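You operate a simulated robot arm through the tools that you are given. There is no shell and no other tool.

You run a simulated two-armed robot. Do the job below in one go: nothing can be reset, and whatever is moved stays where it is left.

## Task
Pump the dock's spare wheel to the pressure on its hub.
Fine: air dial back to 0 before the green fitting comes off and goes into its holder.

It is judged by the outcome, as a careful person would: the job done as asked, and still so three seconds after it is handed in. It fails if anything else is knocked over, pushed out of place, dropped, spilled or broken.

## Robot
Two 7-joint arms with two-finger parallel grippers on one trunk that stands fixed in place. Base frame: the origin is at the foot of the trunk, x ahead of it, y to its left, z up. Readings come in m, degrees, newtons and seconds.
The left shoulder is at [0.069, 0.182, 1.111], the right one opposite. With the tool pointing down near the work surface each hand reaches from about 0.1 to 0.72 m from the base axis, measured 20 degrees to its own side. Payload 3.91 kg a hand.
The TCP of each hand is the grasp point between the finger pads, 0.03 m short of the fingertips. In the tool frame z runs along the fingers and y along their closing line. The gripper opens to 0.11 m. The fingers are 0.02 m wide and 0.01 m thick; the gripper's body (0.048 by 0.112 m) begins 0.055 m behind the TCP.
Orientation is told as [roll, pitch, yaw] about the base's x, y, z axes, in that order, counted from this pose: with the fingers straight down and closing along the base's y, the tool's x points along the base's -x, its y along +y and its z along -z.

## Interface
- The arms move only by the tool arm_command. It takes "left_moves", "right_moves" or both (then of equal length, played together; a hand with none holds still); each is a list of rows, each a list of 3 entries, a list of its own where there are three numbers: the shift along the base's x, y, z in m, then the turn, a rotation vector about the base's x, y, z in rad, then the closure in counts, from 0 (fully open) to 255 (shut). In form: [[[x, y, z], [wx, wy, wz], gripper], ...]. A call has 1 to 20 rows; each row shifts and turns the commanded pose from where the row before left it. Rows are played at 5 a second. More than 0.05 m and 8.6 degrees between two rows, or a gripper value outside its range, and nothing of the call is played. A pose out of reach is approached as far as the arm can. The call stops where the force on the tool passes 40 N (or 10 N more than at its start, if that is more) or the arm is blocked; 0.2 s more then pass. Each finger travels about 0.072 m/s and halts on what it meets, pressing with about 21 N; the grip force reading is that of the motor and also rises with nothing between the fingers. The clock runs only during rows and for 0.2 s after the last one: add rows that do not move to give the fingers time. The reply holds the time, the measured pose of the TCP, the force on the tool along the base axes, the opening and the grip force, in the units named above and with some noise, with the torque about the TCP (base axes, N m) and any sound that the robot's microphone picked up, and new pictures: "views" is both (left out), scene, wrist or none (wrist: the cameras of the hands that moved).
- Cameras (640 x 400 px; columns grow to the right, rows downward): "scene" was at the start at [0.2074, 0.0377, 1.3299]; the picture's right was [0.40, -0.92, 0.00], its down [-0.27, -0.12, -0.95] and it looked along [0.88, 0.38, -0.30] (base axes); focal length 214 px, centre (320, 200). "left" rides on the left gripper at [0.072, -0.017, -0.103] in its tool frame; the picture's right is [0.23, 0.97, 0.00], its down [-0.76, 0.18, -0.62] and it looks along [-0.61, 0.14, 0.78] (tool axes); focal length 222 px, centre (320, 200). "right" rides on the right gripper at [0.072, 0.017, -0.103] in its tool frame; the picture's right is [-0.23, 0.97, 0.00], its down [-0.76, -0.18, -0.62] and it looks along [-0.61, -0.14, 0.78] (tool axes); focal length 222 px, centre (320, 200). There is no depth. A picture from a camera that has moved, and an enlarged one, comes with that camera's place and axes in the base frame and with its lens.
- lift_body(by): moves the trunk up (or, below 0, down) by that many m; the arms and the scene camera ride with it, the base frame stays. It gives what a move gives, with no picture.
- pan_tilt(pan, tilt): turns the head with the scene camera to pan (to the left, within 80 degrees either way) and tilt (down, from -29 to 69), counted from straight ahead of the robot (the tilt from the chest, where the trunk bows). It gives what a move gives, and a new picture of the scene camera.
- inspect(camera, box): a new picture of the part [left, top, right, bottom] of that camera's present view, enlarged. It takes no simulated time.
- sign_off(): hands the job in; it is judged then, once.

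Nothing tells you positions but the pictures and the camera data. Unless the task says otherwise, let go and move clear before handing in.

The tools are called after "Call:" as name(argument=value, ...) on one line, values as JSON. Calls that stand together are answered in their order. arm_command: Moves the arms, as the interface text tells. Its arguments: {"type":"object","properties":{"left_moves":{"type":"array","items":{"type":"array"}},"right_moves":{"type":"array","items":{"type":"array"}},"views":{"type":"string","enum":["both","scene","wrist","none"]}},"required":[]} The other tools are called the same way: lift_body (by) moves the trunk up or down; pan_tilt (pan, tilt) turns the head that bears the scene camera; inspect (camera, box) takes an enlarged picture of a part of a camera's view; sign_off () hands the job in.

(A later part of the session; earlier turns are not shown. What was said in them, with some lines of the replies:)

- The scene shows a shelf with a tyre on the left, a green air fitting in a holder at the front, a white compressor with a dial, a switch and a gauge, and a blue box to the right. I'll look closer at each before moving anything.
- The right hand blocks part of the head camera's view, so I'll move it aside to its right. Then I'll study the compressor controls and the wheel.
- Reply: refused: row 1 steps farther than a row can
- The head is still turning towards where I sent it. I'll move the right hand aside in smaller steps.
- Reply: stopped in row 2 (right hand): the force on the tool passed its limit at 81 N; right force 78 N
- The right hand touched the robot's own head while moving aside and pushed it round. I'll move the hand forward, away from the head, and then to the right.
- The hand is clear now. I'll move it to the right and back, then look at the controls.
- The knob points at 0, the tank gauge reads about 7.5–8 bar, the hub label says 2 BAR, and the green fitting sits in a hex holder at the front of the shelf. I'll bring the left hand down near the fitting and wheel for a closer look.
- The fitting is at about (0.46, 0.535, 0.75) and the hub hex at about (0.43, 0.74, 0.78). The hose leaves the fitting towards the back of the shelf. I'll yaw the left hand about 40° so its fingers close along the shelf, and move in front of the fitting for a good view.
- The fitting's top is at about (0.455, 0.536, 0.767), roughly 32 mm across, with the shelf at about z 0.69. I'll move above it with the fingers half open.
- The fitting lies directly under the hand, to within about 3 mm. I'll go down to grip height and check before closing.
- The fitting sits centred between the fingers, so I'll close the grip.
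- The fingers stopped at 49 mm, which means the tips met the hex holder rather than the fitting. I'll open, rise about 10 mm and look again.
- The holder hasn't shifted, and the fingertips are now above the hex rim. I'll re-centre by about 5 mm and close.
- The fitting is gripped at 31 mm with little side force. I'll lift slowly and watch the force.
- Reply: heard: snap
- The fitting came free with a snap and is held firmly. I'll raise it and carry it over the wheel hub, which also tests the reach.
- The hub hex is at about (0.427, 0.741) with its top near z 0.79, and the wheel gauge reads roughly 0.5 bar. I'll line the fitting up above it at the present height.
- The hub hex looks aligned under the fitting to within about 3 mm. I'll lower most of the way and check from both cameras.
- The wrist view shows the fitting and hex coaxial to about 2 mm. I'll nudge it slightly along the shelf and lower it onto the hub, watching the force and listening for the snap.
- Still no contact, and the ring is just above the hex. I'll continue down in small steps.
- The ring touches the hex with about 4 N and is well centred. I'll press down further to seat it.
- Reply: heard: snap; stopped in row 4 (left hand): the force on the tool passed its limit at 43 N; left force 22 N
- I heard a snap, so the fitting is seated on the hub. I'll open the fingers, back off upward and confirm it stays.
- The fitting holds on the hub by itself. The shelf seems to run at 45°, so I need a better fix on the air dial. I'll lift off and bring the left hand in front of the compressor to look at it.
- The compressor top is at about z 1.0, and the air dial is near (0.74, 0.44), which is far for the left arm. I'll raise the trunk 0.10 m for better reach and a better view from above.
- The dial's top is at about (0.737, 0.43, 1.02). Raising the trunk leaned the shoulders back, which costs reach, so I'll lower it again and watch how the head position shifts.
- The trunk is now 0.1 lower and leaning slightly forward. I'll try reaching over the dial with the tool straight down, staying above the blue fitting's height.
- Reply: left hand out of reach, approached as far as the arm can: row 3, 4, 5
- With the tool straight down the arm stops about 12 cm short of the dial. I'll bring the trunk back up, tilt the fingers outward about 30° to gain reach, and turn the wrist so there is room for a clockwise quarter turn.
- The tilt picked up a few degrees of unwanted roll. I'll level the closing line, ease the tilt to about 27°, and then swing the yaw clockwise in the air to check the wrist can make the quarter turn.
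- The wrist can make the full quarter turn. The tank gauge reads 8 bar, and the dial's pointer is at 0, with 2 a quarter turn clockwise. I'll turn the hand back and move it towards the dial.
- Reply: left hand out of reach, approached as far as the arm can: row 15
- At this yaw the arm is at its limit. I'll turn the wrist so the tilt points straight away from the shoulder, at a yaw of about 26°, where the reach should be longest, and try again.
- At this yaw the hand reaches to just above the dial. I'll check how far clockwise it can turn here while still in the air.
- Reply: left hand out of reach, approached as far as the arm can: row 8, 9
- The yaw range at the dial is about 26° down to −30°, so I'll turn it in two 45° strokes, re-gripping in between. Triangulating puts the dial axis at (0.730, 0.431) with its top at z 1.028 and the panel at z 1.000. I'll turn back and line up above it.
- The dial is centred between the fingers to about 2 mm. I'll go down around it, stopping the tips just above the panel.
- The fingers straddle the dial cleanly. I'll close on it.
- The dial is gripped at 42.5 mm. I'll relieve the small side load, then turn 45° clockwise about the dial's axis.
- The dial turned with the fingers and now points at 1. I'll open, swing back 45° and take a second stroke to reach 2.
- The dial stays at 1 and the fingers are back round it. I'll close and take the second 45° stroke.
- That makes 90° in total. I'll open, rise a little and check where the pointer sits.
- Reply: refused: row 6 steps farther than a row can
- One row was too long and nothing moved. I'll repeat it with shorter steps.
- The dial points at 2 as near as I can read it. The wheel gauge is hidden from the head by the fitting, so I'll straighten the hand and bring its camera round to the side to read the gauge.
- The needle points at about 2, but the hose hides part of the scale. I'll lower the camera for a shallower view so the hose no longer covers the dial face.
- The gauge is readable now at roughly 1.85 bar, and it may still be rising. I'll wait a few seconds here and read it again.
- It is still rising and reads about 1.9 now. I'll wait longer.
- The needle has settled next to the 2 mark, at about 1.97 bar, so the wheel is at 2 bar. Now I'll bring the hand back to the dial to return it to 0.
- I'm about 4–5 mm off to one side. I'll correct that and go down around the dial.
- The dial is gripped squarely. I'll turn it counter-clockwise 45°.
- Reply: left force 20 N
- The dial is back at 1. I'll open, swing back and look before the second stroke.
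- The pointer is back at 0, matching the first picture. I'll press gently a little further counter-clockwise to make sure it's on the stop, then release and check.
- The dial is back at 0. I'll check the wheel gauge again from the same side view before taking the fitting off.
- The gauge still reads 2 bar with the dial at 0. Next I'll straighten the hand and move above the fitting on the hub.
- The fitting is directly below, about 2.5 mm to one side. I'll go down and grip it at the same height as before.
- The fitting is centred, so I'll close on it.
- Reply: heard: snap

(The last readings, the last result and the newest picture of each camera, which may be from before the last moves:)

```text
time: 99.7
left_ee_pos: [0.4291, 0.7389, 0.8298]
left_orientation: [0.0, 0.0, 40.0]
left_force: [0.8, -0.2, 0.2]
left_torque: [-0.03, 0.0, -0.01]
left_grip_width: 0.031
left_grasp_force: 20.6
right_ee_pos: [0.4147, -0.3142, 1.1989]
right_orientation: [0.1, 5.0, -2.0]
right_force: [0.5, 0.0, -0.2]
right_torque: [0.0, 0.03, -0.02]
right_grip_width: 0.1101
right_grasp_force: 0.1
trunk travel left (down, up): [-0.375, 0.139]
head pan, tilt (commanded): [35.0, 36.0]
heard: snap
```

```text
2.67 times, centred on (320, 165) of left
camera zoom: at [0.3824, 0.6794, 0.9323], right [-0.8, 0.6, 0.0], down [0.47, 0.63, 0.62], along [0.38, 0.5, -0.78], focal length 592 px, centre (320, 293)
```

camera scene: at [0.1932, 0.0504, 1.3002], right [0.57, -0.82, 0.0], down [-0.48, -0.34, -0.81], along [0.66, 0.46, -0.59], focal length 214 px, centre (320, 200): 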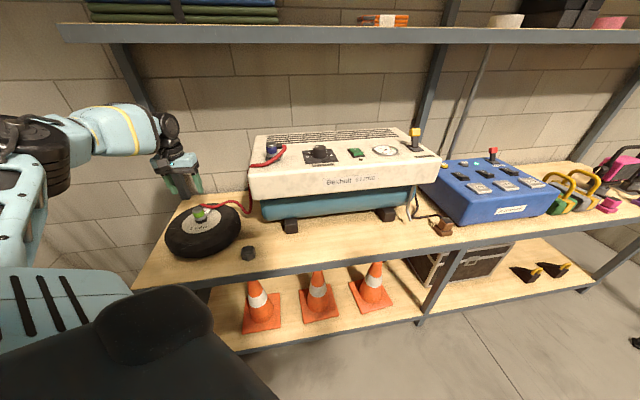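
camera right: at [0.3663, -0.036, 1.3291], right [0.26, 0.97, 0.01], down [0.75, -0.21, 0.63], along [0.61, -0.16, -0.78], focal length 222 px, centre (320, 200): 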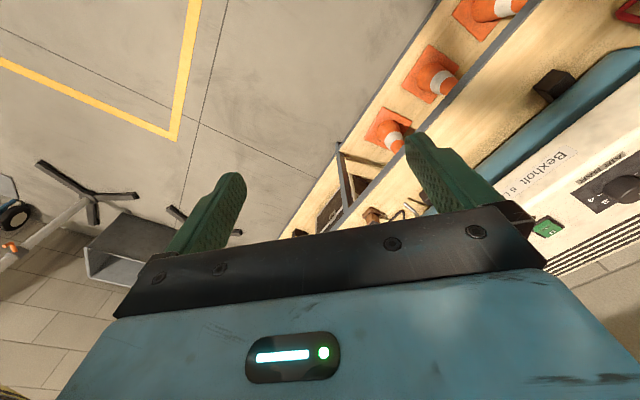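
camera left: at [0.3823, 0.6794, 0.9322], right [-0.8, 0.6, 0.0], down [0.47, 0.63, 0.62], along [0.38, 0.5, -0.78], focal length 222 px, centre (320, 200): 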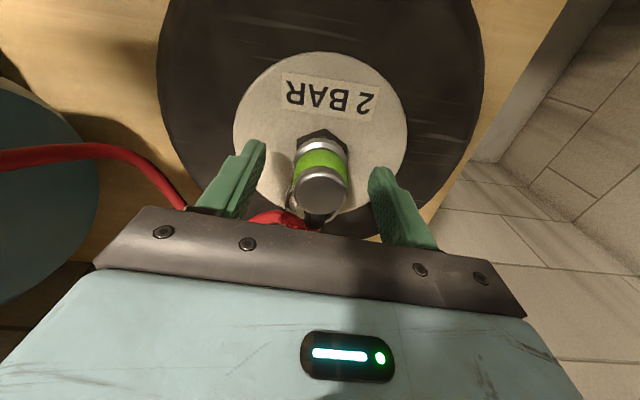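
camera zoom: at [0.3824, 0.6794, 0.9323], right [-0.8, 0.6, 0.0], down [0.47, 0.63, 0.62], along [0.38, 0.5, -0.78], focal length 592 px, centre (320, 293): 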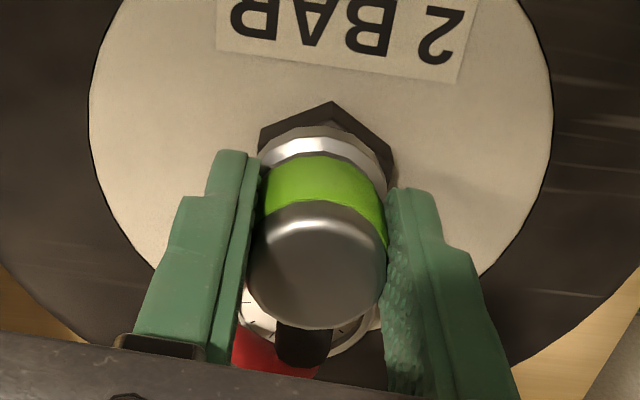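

I heard a snap as it was gripped, so it may already be free of the hub. I'll lift it straight up slowly.

Call:
arm_command(left_moves=[[[0, 0, 0.01], [0, 0, 0], 255], [[0, 0, 0.015], [0, 0, 0], 255], [[0, 0, 0.02], [0, 0, 0], 255], [[0, 0, 0.03], [0, 0, 0], 255]], views="both")

Call:
inspect(camera="scene", box=[165, 170, 245, 250])

Call:
inspect(camera="left", box=[230, 60, 410, 240])

```text
time: 100.7
left_ee_pos: [0.4262, 0.7405, 0.9067]
left_orientation: [-0.1, 0.0, 40.0]
left_force: [0.2, -0.3, -0.4]
left_torque: [0.04, 0.02, 0.02]
left_grip_width: 0.0307
left_grasp_force: 20.4
right_ee_pos: [0.4151, -0.3138, 1.1997]
right_orientation: [0.2, 5.0, -2.1]
right_force: [-0.3, -0.5, -0.3]
right_torque: [-0.01, 0.01, -0.03]
right_grip_width: 0.1098
right_grasp_force: 0.0
trunk travel left (down, up): [-0.375, 0.139]
head pan, tilt (commanded): [35.0, 36.0]
camera scene: at [0.1932, 0.0503, 1.3002], right [0.57, -0.82, 0.0], down [-0.48, -0.34, -0.81], along [0.66, 0.46, -0.59], focal length 214 px, centre (320, 200)
camera left: at [0.3802, 0.6798, 1.01], right [-0.8, 0.6, 0.0], down [0.47, 0.63, 0.62], along [0.37, 0.5, -0.78], focal length 222 px, centre (320, 200)
```

scene: 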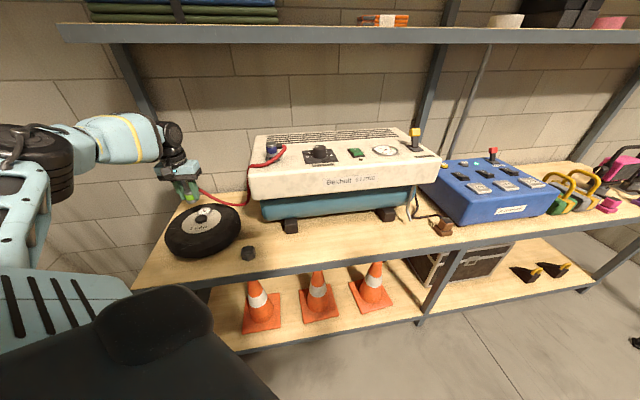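
left: 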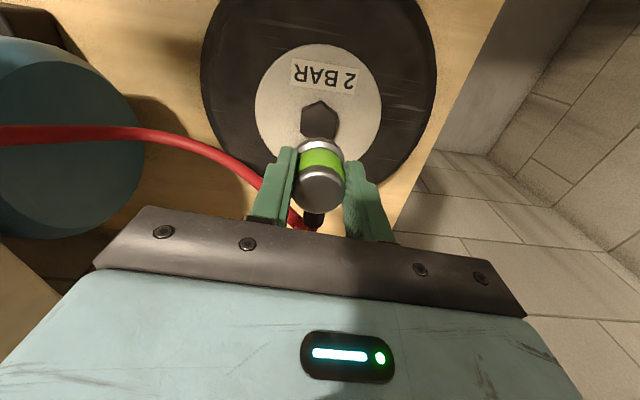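

```text
5.00 times, centred on (205, 210) of scene
camera zoom: at [0.1932, 0.0503, 1.3002], right [0.57, -0.82, 0.0], down [-0.48, -0.34, -0.81], along [0.66, 0.46, -0.59], focal length 1072 px, centre (895, 150)
```

zoom: 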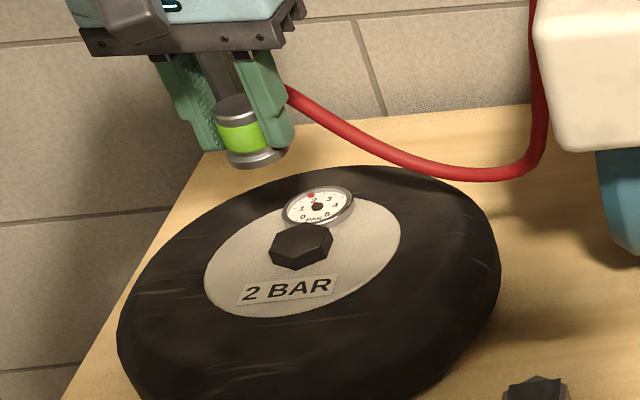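

```text
2.22 times, centred on (320, 150) of left
camera zoom: at [0.3802, 0.6798, 1.01], right [-0.8, 0.6, 0.0], down [0.47, 0.63, 0.62], along [0.37, 0.5, -0.78], focal length 494 px, centre (320, 311)
```

zoom: 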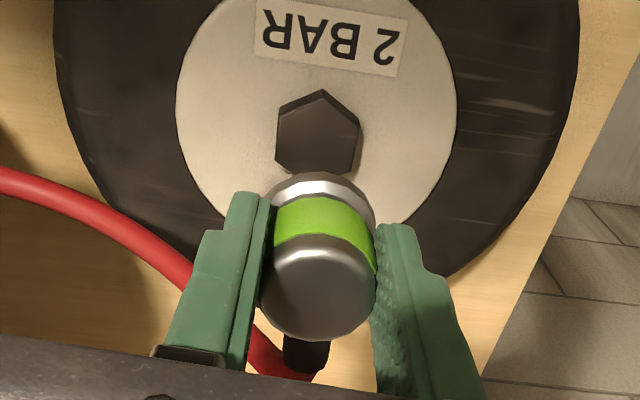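

Fitting off. The gauge is now fully visible from the head, so I'll read it closely.

Call:
inspect(camera="scene", box=[192, 198, 222, 228])

Call:
inspect(camera="scene", box=[230, 235, 265, 265])

```text
13.33 times, centred on (207, 213) of scene
camera zoom: at [0.1932, 0.0503, 1.3002], right [0.57, -0.82, 0.0], down [-0.48, -0.34, -0.81], along [0.66, 0.46, -0.59], focal length 2860 px, centre (1827, 27)
```

zoom: 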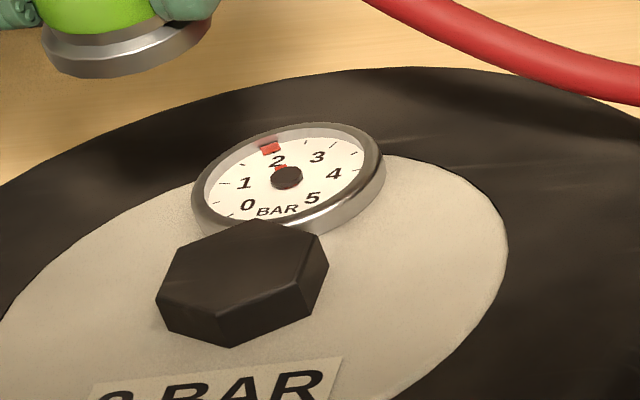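

```text
13.33 times, centred on (248, 250) of scene
camera zoom: at [0.1932, 0.0503, 1.3002], right [0.57, -0.82, 0.0], down [-0.48, -0.34, -0.81], along [0.66, 0.46, -0.59], focal length 2860 px, centre (1287, -467)
```

zoom: 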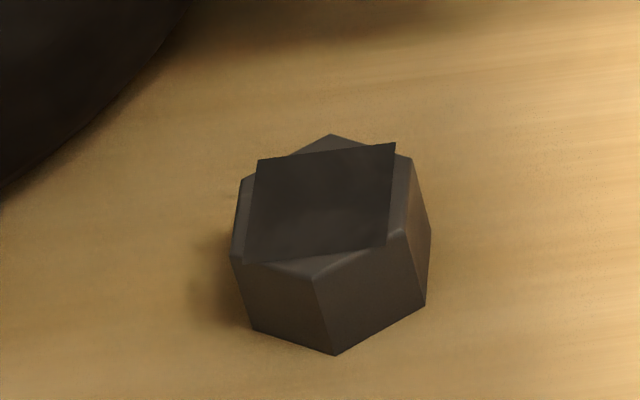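

The gauge reads 2 bar after disconnecting, and the holder stands where it was. I'll carry the fitting back above its holder.

Call:
arm_command(left_moves=[[[0.0058, -0.0414, 0], [0, 0, 0], 255], [[0.0058, -0.0414, 0], [0, 0, 0], 255], [[0.0058, -0.0414, 0], [0, 0, 0], 255], [[0.0058, -0.0414, -0.01], [0, 0, 0], 255], [[0.0058, -0.0414, -0.02], [0, 0, 0], 255], [[0, 0, -0.02], [0, 0, 0], 255], [[0, 0, 0], [0, 0, 0], 255]], views="both")

Call:
inspect(camera="left", box=[230, 60, 410, 240])

Call:
inspect(camera="scene", box=[215, 195, 285, 265])

```text
time: 102.3
left_ee_pos: [0.4579, 0.5293, 0.8564]
left_orientation: [-0.1, 0.0, 40.0]
left_force: [-0.5, -0.4, -1.3]
left_torque: [0.0, 0.02, -0.01]
left_grip_width: 0.0313
left_grasp_force: 20.7
right_ee_pos: [0.4156, -0.3142, 1.2002]
right_orientation: [0.2, 5.0, -2.1]
right_force: [0.9, 0.1, -0.5]
right_torque: [0.03, -0.02, -0.02]
right_grip_width: 0.11
right_grasp_force: 0.0
trunk travel left (down, up): [-0.375, 0.139]
head pan, tilt (commanded): [35.0, 36.0]
camera scene: at [0.1935, 0.0502, 1.3002], right [0.57, -0.82, 0.0], down [-0.48, -0.34, -0.81], along [0.66, 0.46, -0.59], focal length 214 px, centre (320, 200)
camera left: at [0.4115, 0.4695, 0.9597], right [-0.8, 0.6, 0.0], down [0.47, 0.63, 0.62], along [0.37, 0.5, -0.78], focal length 222 px, centre (320, 200)
```

scene: 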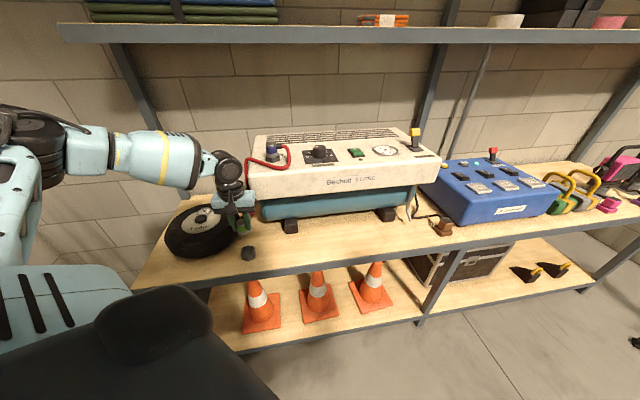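
left: 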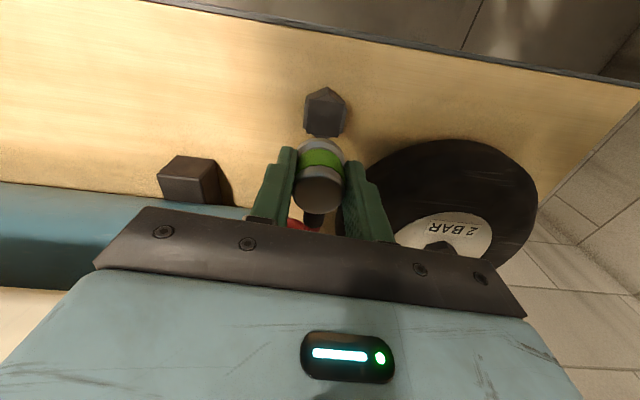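

```text
2.22 times, centred on (320, 150) of left
camera zoom: at [0.4115, 0.4695, 0.9597], right [-0.8, 0.6, 0.0], down [0.47, 0.63, 0.62], along [0.37, 0.5, -0.78], focal length 494 px, centre (320, 311)
```

zoom: 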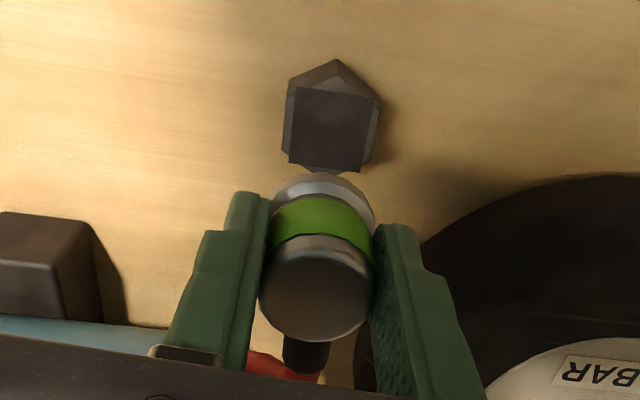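

```text
5.71 times, centred on (250, 230) of scene
camera zoom: at [0.1935, 0.0502, 1.3002], right [0.57, -0.82, 0.0], down [-0.48, -0.34, -0.81], along [0.66, 0.46, -0.59], focal length 1226 px, centre (720, 29)
```

zoom: 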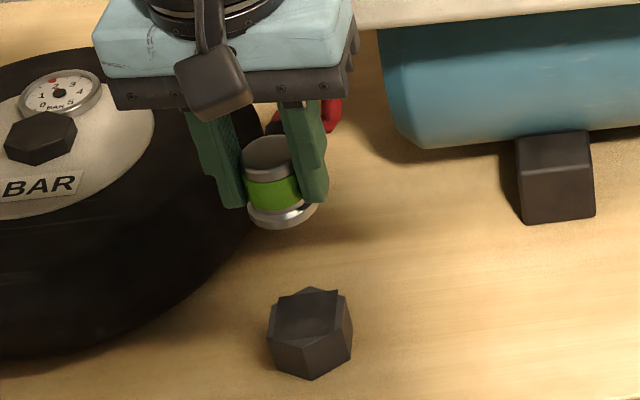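

The holder is about 5 mm off to the side. I'll correct for that and lower to just above it.

Call:
arm_command(left_moves=[[[-0.003, 0.0033, -0.02], [0, 0, 0], 255], [[0, 0, -0.025], [0, 0, 0], 255], [[0, 0, -0.022], [0, 0, 0], 255], [[0, 0, 0], [0, 0, 0], 255]], views="wrist")

Call:
inspect(camera="left", box=[265, 90, 375, 200])

Call:
inspect(camera="scene", box=[225, 215, 275, 265])

```text
time: 103.3
left_ee_pos: [0.4561, 0.5321, 0.7886]
left_orientation: [-0.1, 0.1, 40.0]
left_force: [-0.2, -0.4, 0.4]
left_torque: [0.03, -0.01, 0.01]
left_grip_width: 0.0309
left_grasp_force: 21.2
right_ee_pos: [0.4145, -0.3134, 1.1999]
right_orientation: [0.3, 5.0, -2.2]
right_force: [0.0, 0.5, -0.2]
right_torque: [0.0, 0.01, 0.0]
right_grip_width: 0.1102
right_grasp_force: 0.0
trunk travel left (down, up): [-0.375, 0.139]
head pan, tilt (commanded): [35.0, 36.0]
camera left: at [0.4096, 0.4728, 0.8918], right [-0.8, 0.6, 0.0], down [0.47, 0.63, 0.62], along [0.38, 0.5, -0.78], focal length 222 px, centre (320, 200)
```

left: 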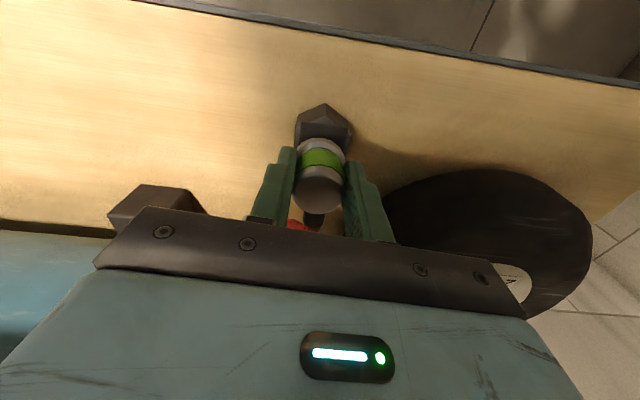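

```text
3.64 times, centred on (320, 145) of left
camera zoom: at [0.4096, 0.4728, 0.8918], right [-0.8, 0.6, 0.0], down [0.47, 0.63, 0.62], along [0.38, 0.5, -0.78], focal length 808 px, centre (320, 400)
```

zoom: 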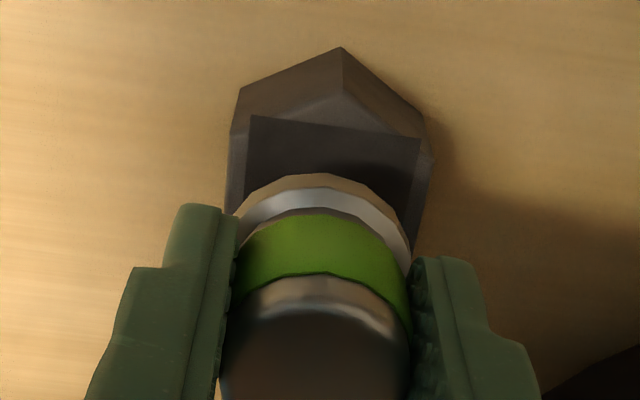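

```text
8.00 times, centred on (250, 240) of scene
camera zoom: at [0.1933, 0.0505, 1.3002], right [0.57, -0.82, 0.0], down [-0.48, -0.34, -0.81], along [0.66, 0.46, -0.59], focal length 1716 px, centre (880, -120)
```

zoom: 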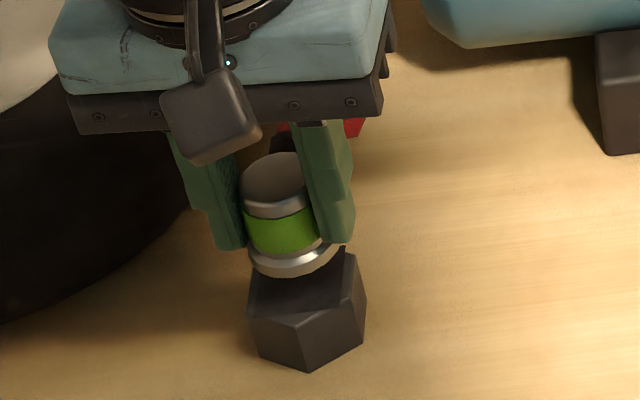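

Call:
arm_command(left_moves=[[[-0.0016, 0.0012, -0.006], [0, 0, 0], 255], [[0, 0, -0.006], [0, 0, 0], 255], [[0, 0, -0.003], [0, 0, 0], 255], [[0, 0, 0], [0, 0, 0], 255]], views="wrist")

Call:
inspect(camera="left", box=[265, 90, 375, 200])

Call:
inspect(camera="scene", box=[225, 215, 275, 265])

```text
time: 104.3
left_ee_pos: [0.4527, 0.5349, 0.7734]
left_orientation: [-0.2, 0.0, 40.0]
left_force: [0.1, 0.6, -0.5]
left_torque: [0.02, -0.01, -0.02]
left_grip_width: 0.0309
left_grasp_force: 20.9
right_ee_pos: [0.4149, -0.3142, 1.1996]
right_orientation: [0.0, 5.0, -2.1]
right_force: [-0.1, 0.5, -0.2]
right_torque: [0.04, -0.02, -0.03]
right_grip_width: 0.1101
right_grasp_force: 0.2
trunk travel left (down, up): [-0.375, 0.139]
head pan, tilt (commanded): [35.0, 36.0]
camera left: at [0.4067, 0.4761, 0.8767], right [-0.8, 0.6, 0.0], down [0.47, 0.63, 0.62], along [0.38, 0.5, -0.78], focal length 222 px, centre (320, 200)
```

left: 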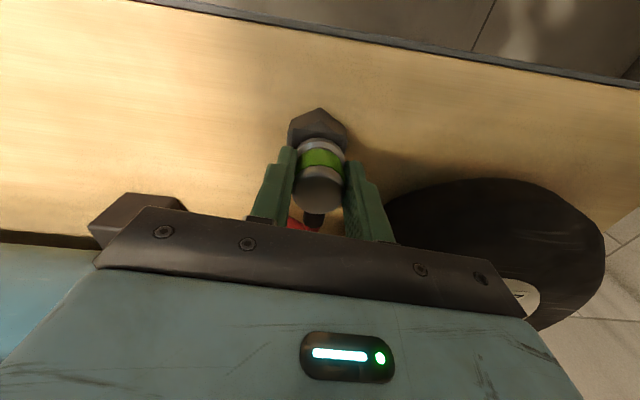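

```text
3.64 times, centred on (320, 145) of left
camera zoom: at [0.4067, 0.4761, 0.8767], right [-0.8, 0.6, 0.0], down [0.47, 0.63, 0.62], along [0.38, 0.5, -0.78], focal length 808 px, centre (320, 400)
```

zoom: 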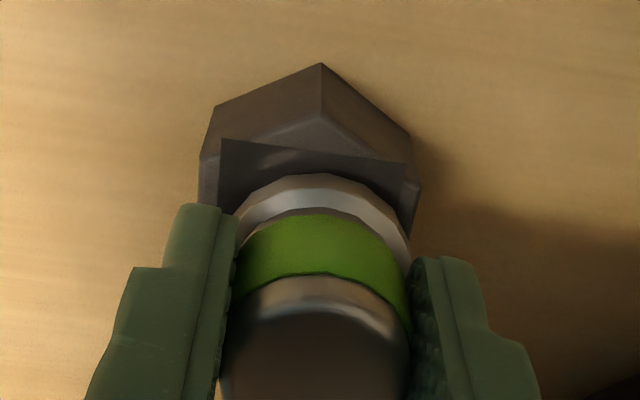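

```text
8.00 times, centred on (250, 240) of scene
camera zoom: at [0.1935, 0.0506, 1.3001], right [0.57, -0.82, 0.0], down [-0.48, -0.34, -0.81], along [0.66, 0.46, -0.59], focal length 1716 px, centre (880, -120)
```

zoom: 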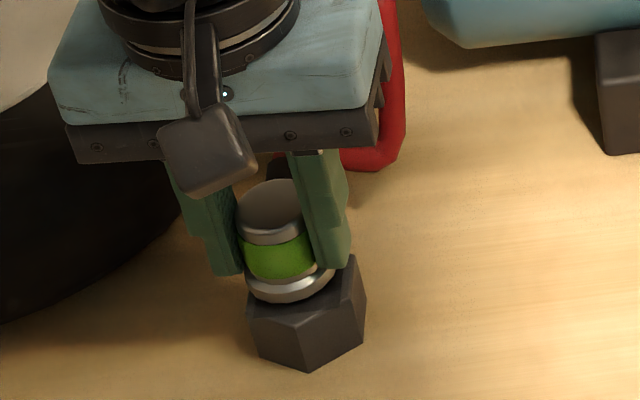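

I'm now about 2.5 mm off to the other side. I'll correct that and press down gradually until it snaps.

Call:
arm_command(left_moves=[[[0.0018, -0.0014, 0], [0, 0, 0], 255], [[0, 0, -0.002], [0, 0, 0], 255], [[0, 0, -0.002], [0, 0, 0], 255], [[0, 0, 0], [0, 0, 0], 255]], views="wrist")

Call:
inspect(camera="left", box=[265, 90, 375, 200])

```text
time: 105.3
left_ee_pos: [0.4543, 0.5355, 0.7697]
left_orientation: [-0.1, 0.1, 39.9]
left_force: [0.0, 0.8, -0.6]
left_torque: [-0.01, 0.01, -0.01]
left_grip_width: 0.031
left_grasp_force: 20.4
right_ee_pos: [0.4148, -0.3139, 1.1995]
right_orientation: [0.1, 4.9, -2.1]
right_force: [-0.6, 0.1, 0.0]
right_torque: [0.03, 0.03, 0.02]
right_grip_width: 0.1099
right_grasp_force: 0.1
trunk travel left (down, up): [-0.375, 0.139]
head pan, tilt (commanded): [35.0, 36.0]
camera left: at [0.4079, 0.4754, 0.8725], right [-0.8, 0.6, 0.0], down [0.47, 0.63, 0.62], along [0.38, 0.5, -0.78], focal length 222 px, centre (320, 200)
```

left: 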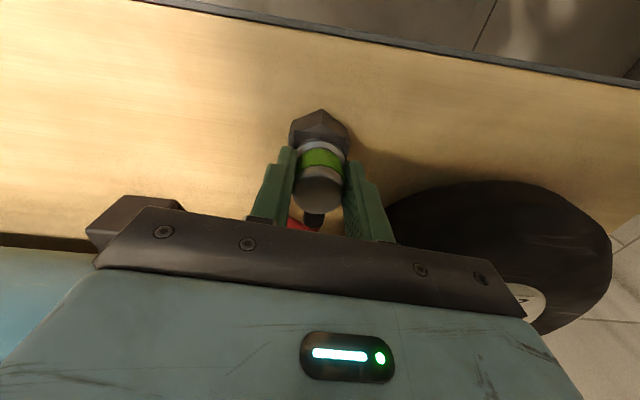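

```text
3.64 times, centred on (320, 145) of left
camera zoom: at [0.4079, 0.4754, 0.8725], right [-0.8, 0.6, 0.0], down [0.47, 0.63, 0.62], along [0.38, 0.5, -0.78], focal length 808 px, centre (320, 400)
```

zoom: 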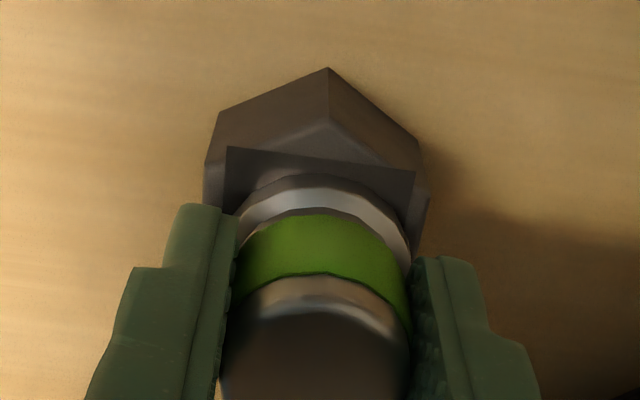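

The fitting sits about 3–4 mm further back in the fingers than on the first grip, so I'll shift the hand forward by that much and then press down in 2 mm steps.

Call:
arm_command(left_moves=[[[-0.0018, -0.0037, 0.002], [0, 0, 0], 255], [[0, 0, 0], [0, 0, 0], 255]], views="wrist")

Call:
inspect(camera="left", box=[265, 90, 375, 200])

Call:
inspect(camera="scene", box=[225, 215, 275, 265])

```text
time: 105.9
left_ee_pos: [0.4517, 0.5303, 0.7705]
left_orientation: [-0.1, 0.0, 40.1]
left_force: [-0.8, -0.2, -0.4]
left_torque: [0.0, -0.05, 0.0]
left_grip_width: 0.031
left_grasp_force: 20.8
right_ee_pos: [0.4156, -0.3131, 1.2004]
right_orientation: [0.1, 4.9, -2.1]
right_force: [0.7, 0.7, 0.7]
right_torque: [-0.03, 0.01, -0.01]
right_grip_width: 0.1103
right_grasp_force: 0.0
trunk travel left (down, up): [-0.375, 0.139]
head pan, tilt (commanded): [35.0, 36.0]
camera left: at [0.4063, 0.4714, 0.8737], right [-0.8, 0.6, 0.0], down [0.47, 0.63, 0.62], along [0.37, 0.5, -0.78], focal length 222 px, centre (320, 200)
```

left: 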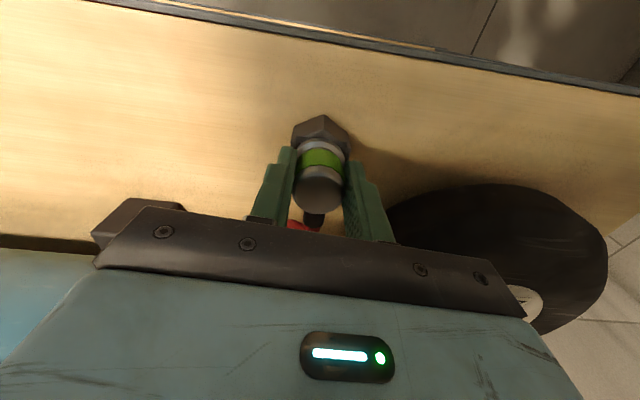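

```text
3.64 times, centred on (320, 145) of left
camera zoom: at [0.4063, 0.4714, 0.8737], right [-0.8, 0.6, 0.0], down [0.47, 0.63, 0.62], along [0.37, 0.5, -0.78], focal length 808 px, centre (320, 400)
```

zoom: 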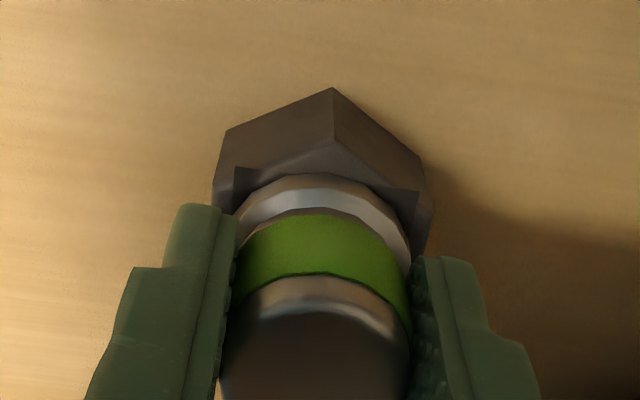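

```text
8.00 times, centred on (250, 240) of scene
camera zoom: at [0.1935, 0.0507, 1.3001], right [0.57, -0.82, 0.0], down [-0.48, -0.34, -0.81], along [0.66, 0.46, -0.59], focal length 1716 px, centre (880, -120)
```

zoom: 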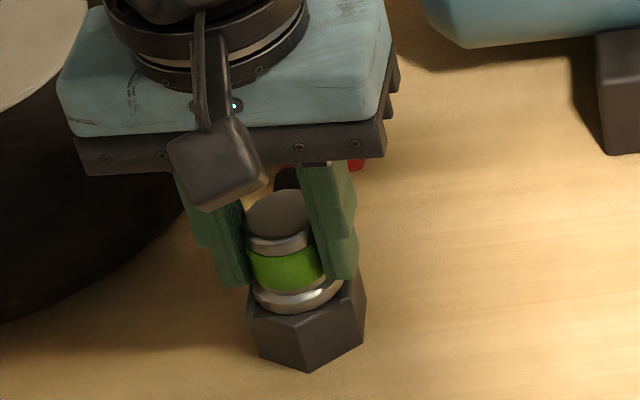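

The alignment now matches how it looked when seated at the start. I'll press down in small steps.

Call:
arm_command(left_moves=[[[0, 0, -0.002], [0, 0, 0], 255], [[0, 0, -0.002], [0, 0, 0], 255], [[0, 0, -0.002], [0, 0, 0], 255], [[0, 0, 0], [0, 0, 0], 255]], views="none")

Call:
inspect(camera="left", box=[265, 90, 375, 200])

Call:
inspect(camera="scene", box=[225, 215, 275, 265])

```text
time: 106.9
left_ee_pos: [0.4523, 0.5315, 0.7684]
left_orientation: [-0.2, -0.2, 40.0]
left_force: [-6.0, 6.0, 26.9]
left_torque: [0.24, 0.24, -0.03]
left_grip_width: 0.0308
left_grasp_force: 20.9
right_ee_pos: [0.4129, -0.3148, 1.2009]
right_orientation: [0.2, 5.0, -2.1]
right_force: [-0.1, 0.5, -0.7]
right_torque: [-0.02, -0.03, 0.0]
right_grip_width: 0.1099
right_grasp_force: 0.1
trunk travel left (down, up): [-0.375, 0.139]
head pan, tilt (commanded): [35.0, 36.0]
heard: snap
```

```text
3.64 times, centred on (320, 145) of left
camera zoom: at [0.4058, 0.4713, 0.8707], right [-0.8, 0.6, 0.0], down [0.47, 0.62, 0.63], along [0.38, 0.5, -0.78], focal length 808 px, centre (320, 400)
```

zoom: 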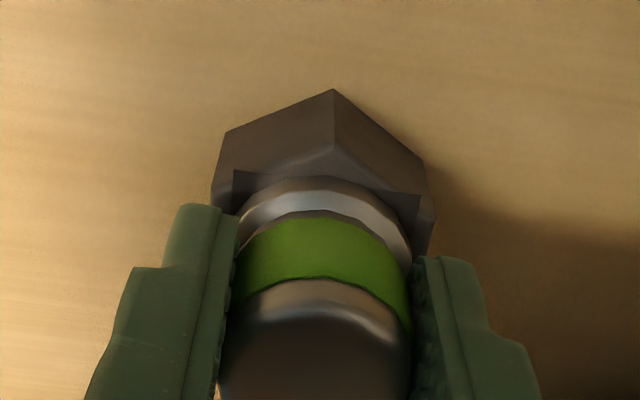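

```text
8.00 times, centred on (250, 240) of scene
camera zoom: at [0.1911, 0.0493, 1.3007], right [0.57, -0.82, 0.0], down [-0.48, -0.34, -0.81], along [0.66, 0.46, -0.59], focal length 1716 px, centre (880, -120)
```

zoom: 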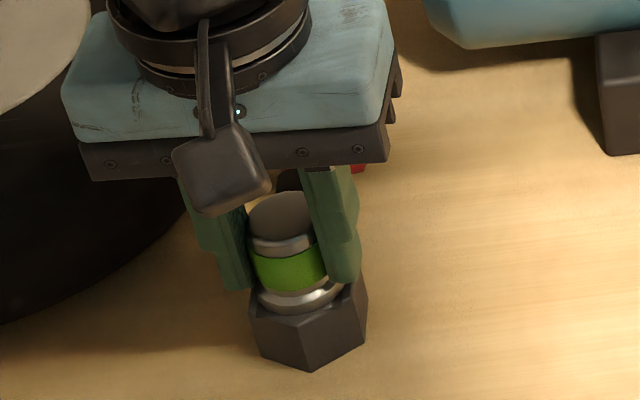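

I heard the snap, so the fitting is in its holder. I'll take off the downward load while opening the fingers and check that it stays.

Call:
arm_command(left_moves=[[[0, 0, 0.003], [0, 0, 0], 200], [[0, 0, 0.001], [0, 0, 0], 120], [[0, 0, 0], [0, 0, 0], 90], [[0, 0, 0], [0, 0, 0], 90], [[0, 0, 0], [0, 0, 0], 90]], views="wrist")

Call:
inspect(camera="left", box=[230, 80, 410, 230])

Call:
inspect(camera="scene", box=[225, 215, 275, 265])

```text
time: 108.1
left_ee_pos: [0.4533, 0.5317, 0.7694]
left_orientation: [-0.2, 0.0, 40.0]
left_force: [0.7, 0.0, 0.3]
left_torque: [0.01, -0.01, 0.03]
left_grip_width: 0.0711
left_grasp_force: 0.0
right_ee_pos: [0.4146, -0.3151, 1.2002]
right_orientation: [0.1, 5.0, -2.2]
right_force: [-0.5, 0.1, 0.0]
right_torque: [-0.05, 0.0, -0.01]
right_grip_width: 0.1102
right_grasp_force: 0.0
trunk travel left (down, up): [-0.375, 0.139]
head pan, tilt (commanded): [35.0, 36.0]
camera left: at [0.4066, 0.472, 0.8721], right [-0.8, 0.6, 0.0], down [0.47, 0.63, 0.62], along [0.37, 0.5, -0.78], focal length 222 px, centre (320, 200)
```

left: 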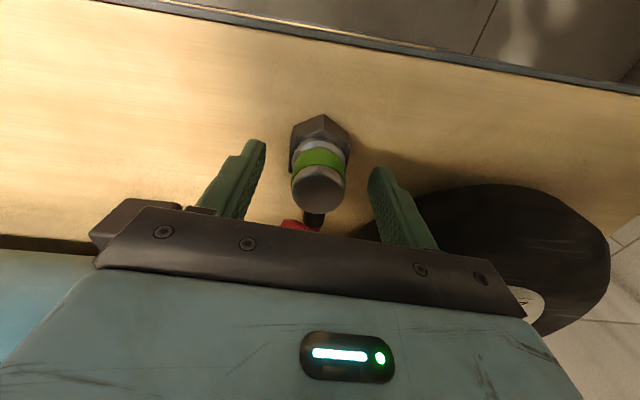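

```text
2.67 times, centred on (320, 155) of left
camera zoom: at [0.4066, 0.472, 0.8721], right [-0.8, 0.6, 0.0], down [0.47, 0.63, 0.62], along [0.37, 0.5, -0.78], focal length 592 px, centre (320, 320)
```

zoom: 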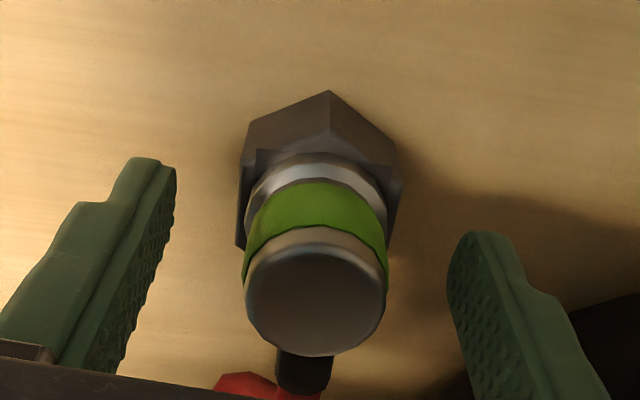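

```text
8.00 times, centred on (250, 240) of scene
camera zoom: at [0.1935, 0.0506, 1.3001], right [0.57, -0.82, 0.0], down [-0.48, -0.34, -0.81], along [0.66, 0.46, -0.59], focal length 1716 px, centre (880, -120)
```

zoom: 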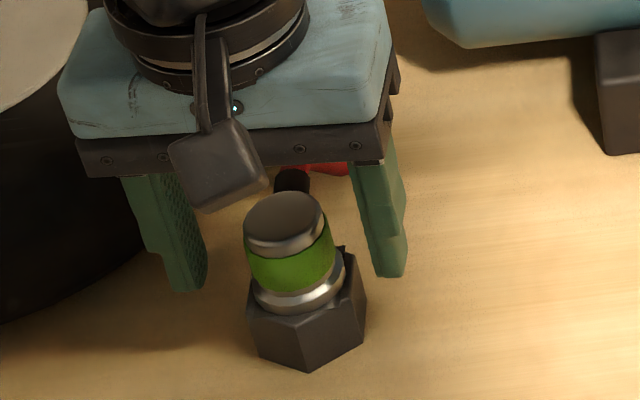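

The fitting sits upright in its holder and the fingers are clear of it. I'll rise straight up, move back, and do a final check of everything.

Call:
arm_command(left_moves=[[[0, 0, 0.02], [0, 0, 0], 90], [[0, 0, 0.04], [0, 0, 0], 90], [[0, 0, 0.045], [0, 0, 0], 90], [[0, 0, 0.045], [0, 0, 0], 60], [[-0.025, -0.025, 0.03], [0, 0, 0], 60], [[-0.025, -0.025, 0.03], [0, 0, 0], 60], [[-0.025, -0.025, 0.03], [0, 0, 0], 60], [[-0.025, -0.02, 0.03], [0, 0, 0], 60], [[0, 0, 0], [0, 0, 0], 60]], views="both")

Call:
inspect(camera="scene", box=[150, 190, 280, 270])

Call:
inspect(camera="scene", box=[192, 198, 222, 228])

Call:
inspect(camera="scene", box=[245, 120, 445, 215])

Call:
inspect(camera="scene", box=[225, 230, 270, 265])

```text
time: 110.1
left_ee_pos: [0.3527, 0.4348, 1.0392]
left_orientation: [0.1, 0.1, 40.0]
left_force: [0.8, -0.1, 0.5]
left_torque: [0.01, 0.03, 0.05]
left_grip_width: 0.0841
left_grasp_force: 0.1
right_ee_pos: [0.4137, -0.3138, 1.1996]
right_orientation: [0.1, 5.1, -2.1]
right_force: [0.7, 0.1, 0.2]
right_torque: [-0.02, -0.03, 0.02]
right_grip_width: 0.11
right_grasp_force: 0.1
trunk travel left (down, up): [-0.375, 0.139]
head pan, tilt (commanded): [35.0, 36.0]
camera scene: at [0.1938, 0.0509, 1.3001], right [0.57, -0.82, 0.0], down [-0.48, -0.34, -0.81], along [0.66, 0.46, -0.59], focal length 214 px, centre (320, 200)
camera left: at [0.3067, 0.3748, 1.1414], right [-0.8, 0.6, 0.0], down [0.47, 0.63, 0.62], along [0.37, 0.5, -0.78], focal length 222 px, centre (320, 200)
```

scene: 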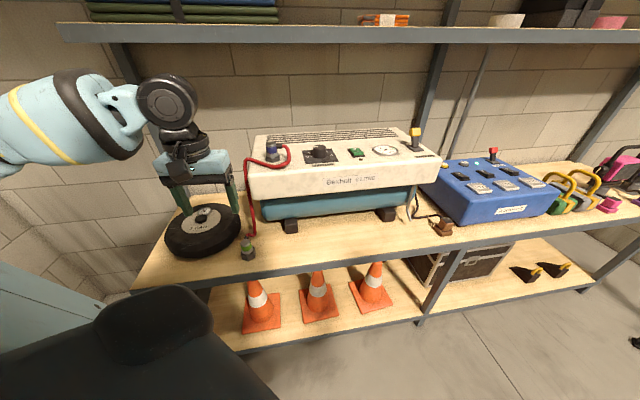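
left: 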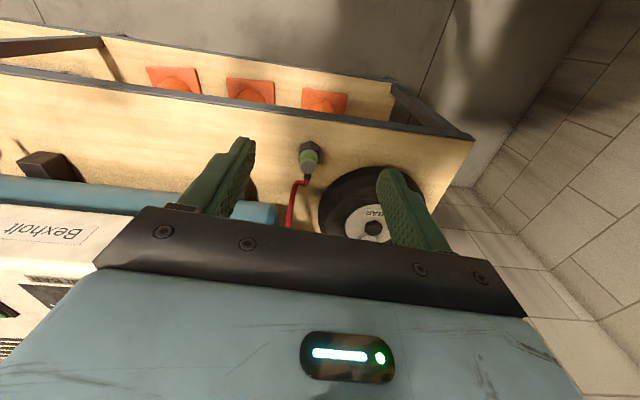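

```text
4.92 times, centred on (215, 230) of scene
camera zoom: at [0.1938, 0.0509, 1.3001], right [0.57, -0.82, 0.0], down [-0.48, -0.34, -0.81], along [0.66, 0.46, -0.59], focal length 1056 px, centre (837, 52)
```

zoom: 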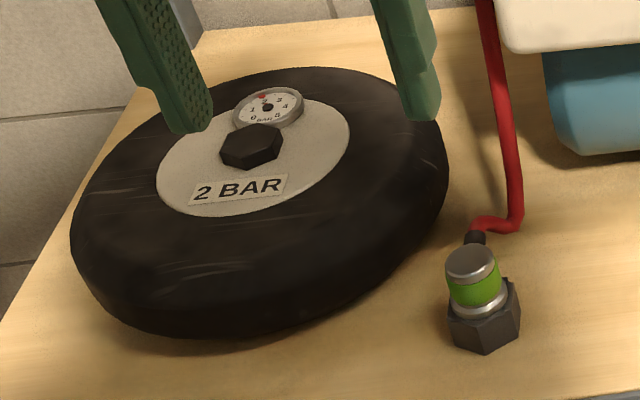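

```text
13.33 times, centred on (207, 213) of scene
camera zoom: at [0.1938, 0.0509, 1.3001], right [0.57, -0.82, 0.0], down [-0.48, -0.34, -0.81], along [0.66, 0.46, -0.59], focal length 2860 px, centre (1827, 27)
```

zoom: 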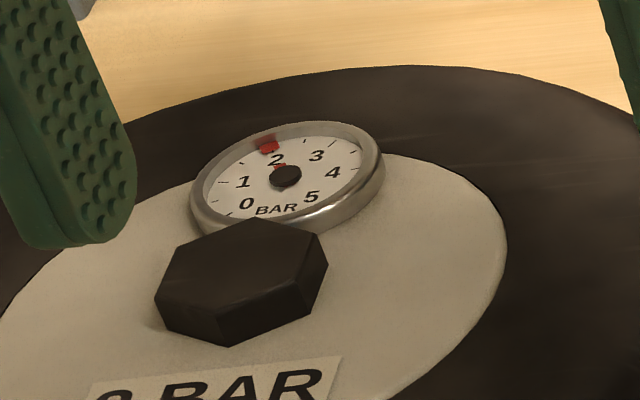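

```text
3.20 times, centred on (345, 168) of scene
camera zoom: at [0.1938, 0.0509, 1.3001], right [0.57, -0.82, 0.0], down [-0.48, -0.34, -0.81], along [0.66, 0.46, -0.59], focal length 686 px, centre (240, 304)
```

zoom: 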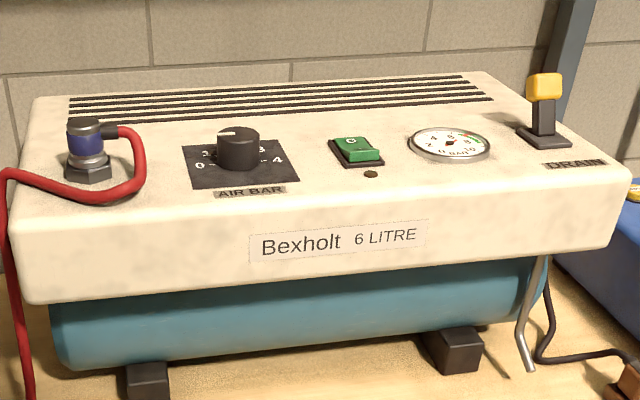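

```text
11.43 times, centred on (248, 248) of scene
camera zoom: at [0.1938, 0.0509, 1.3001], right [0.57, -0.82, 0.0], down [-0.48, -0.34, -0.81], along [0.66, 0.46, -0.59], focal length 2451 px, centre (1149, -343)
```

zoom: 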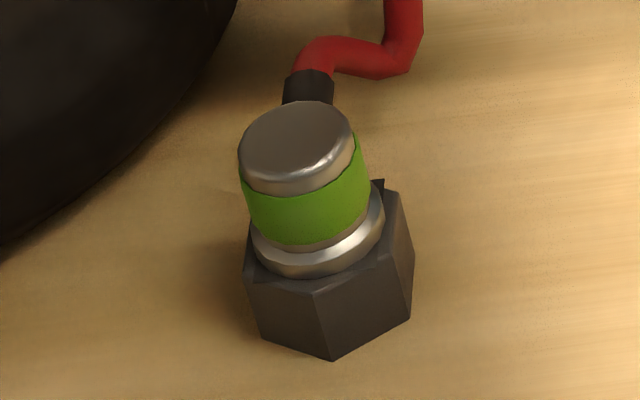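

The gauge reads 2 bar, matching the hub. The air dial is at 0, the green fitting is back in its holder, and both hands are clear with nothing else disturbed. I'm handing the job in.

Call:
sign_off()

```text
The job is handed in.
```

The spare wheel is pumped to 2 bar, the pressure marked on its hub. I read the gauge at about 1.97, and it held there after the fitting came off.

- **Air dial:** it was back at 0 before I took the green fitting off the hub.
- **Green fitting:** it snapped back into its holder and is standing upright.
- **Contacts:** early on, the right hand bumped the robot's own head while moving aside. On the first try at the fitting, the fingertips pressed briefly on the holder, which did not move. Nothing else was touched or knocked out of place.

I let go of everything and moved the left hand back before handing in. The right hand stayed off to the side, away from the shelf.
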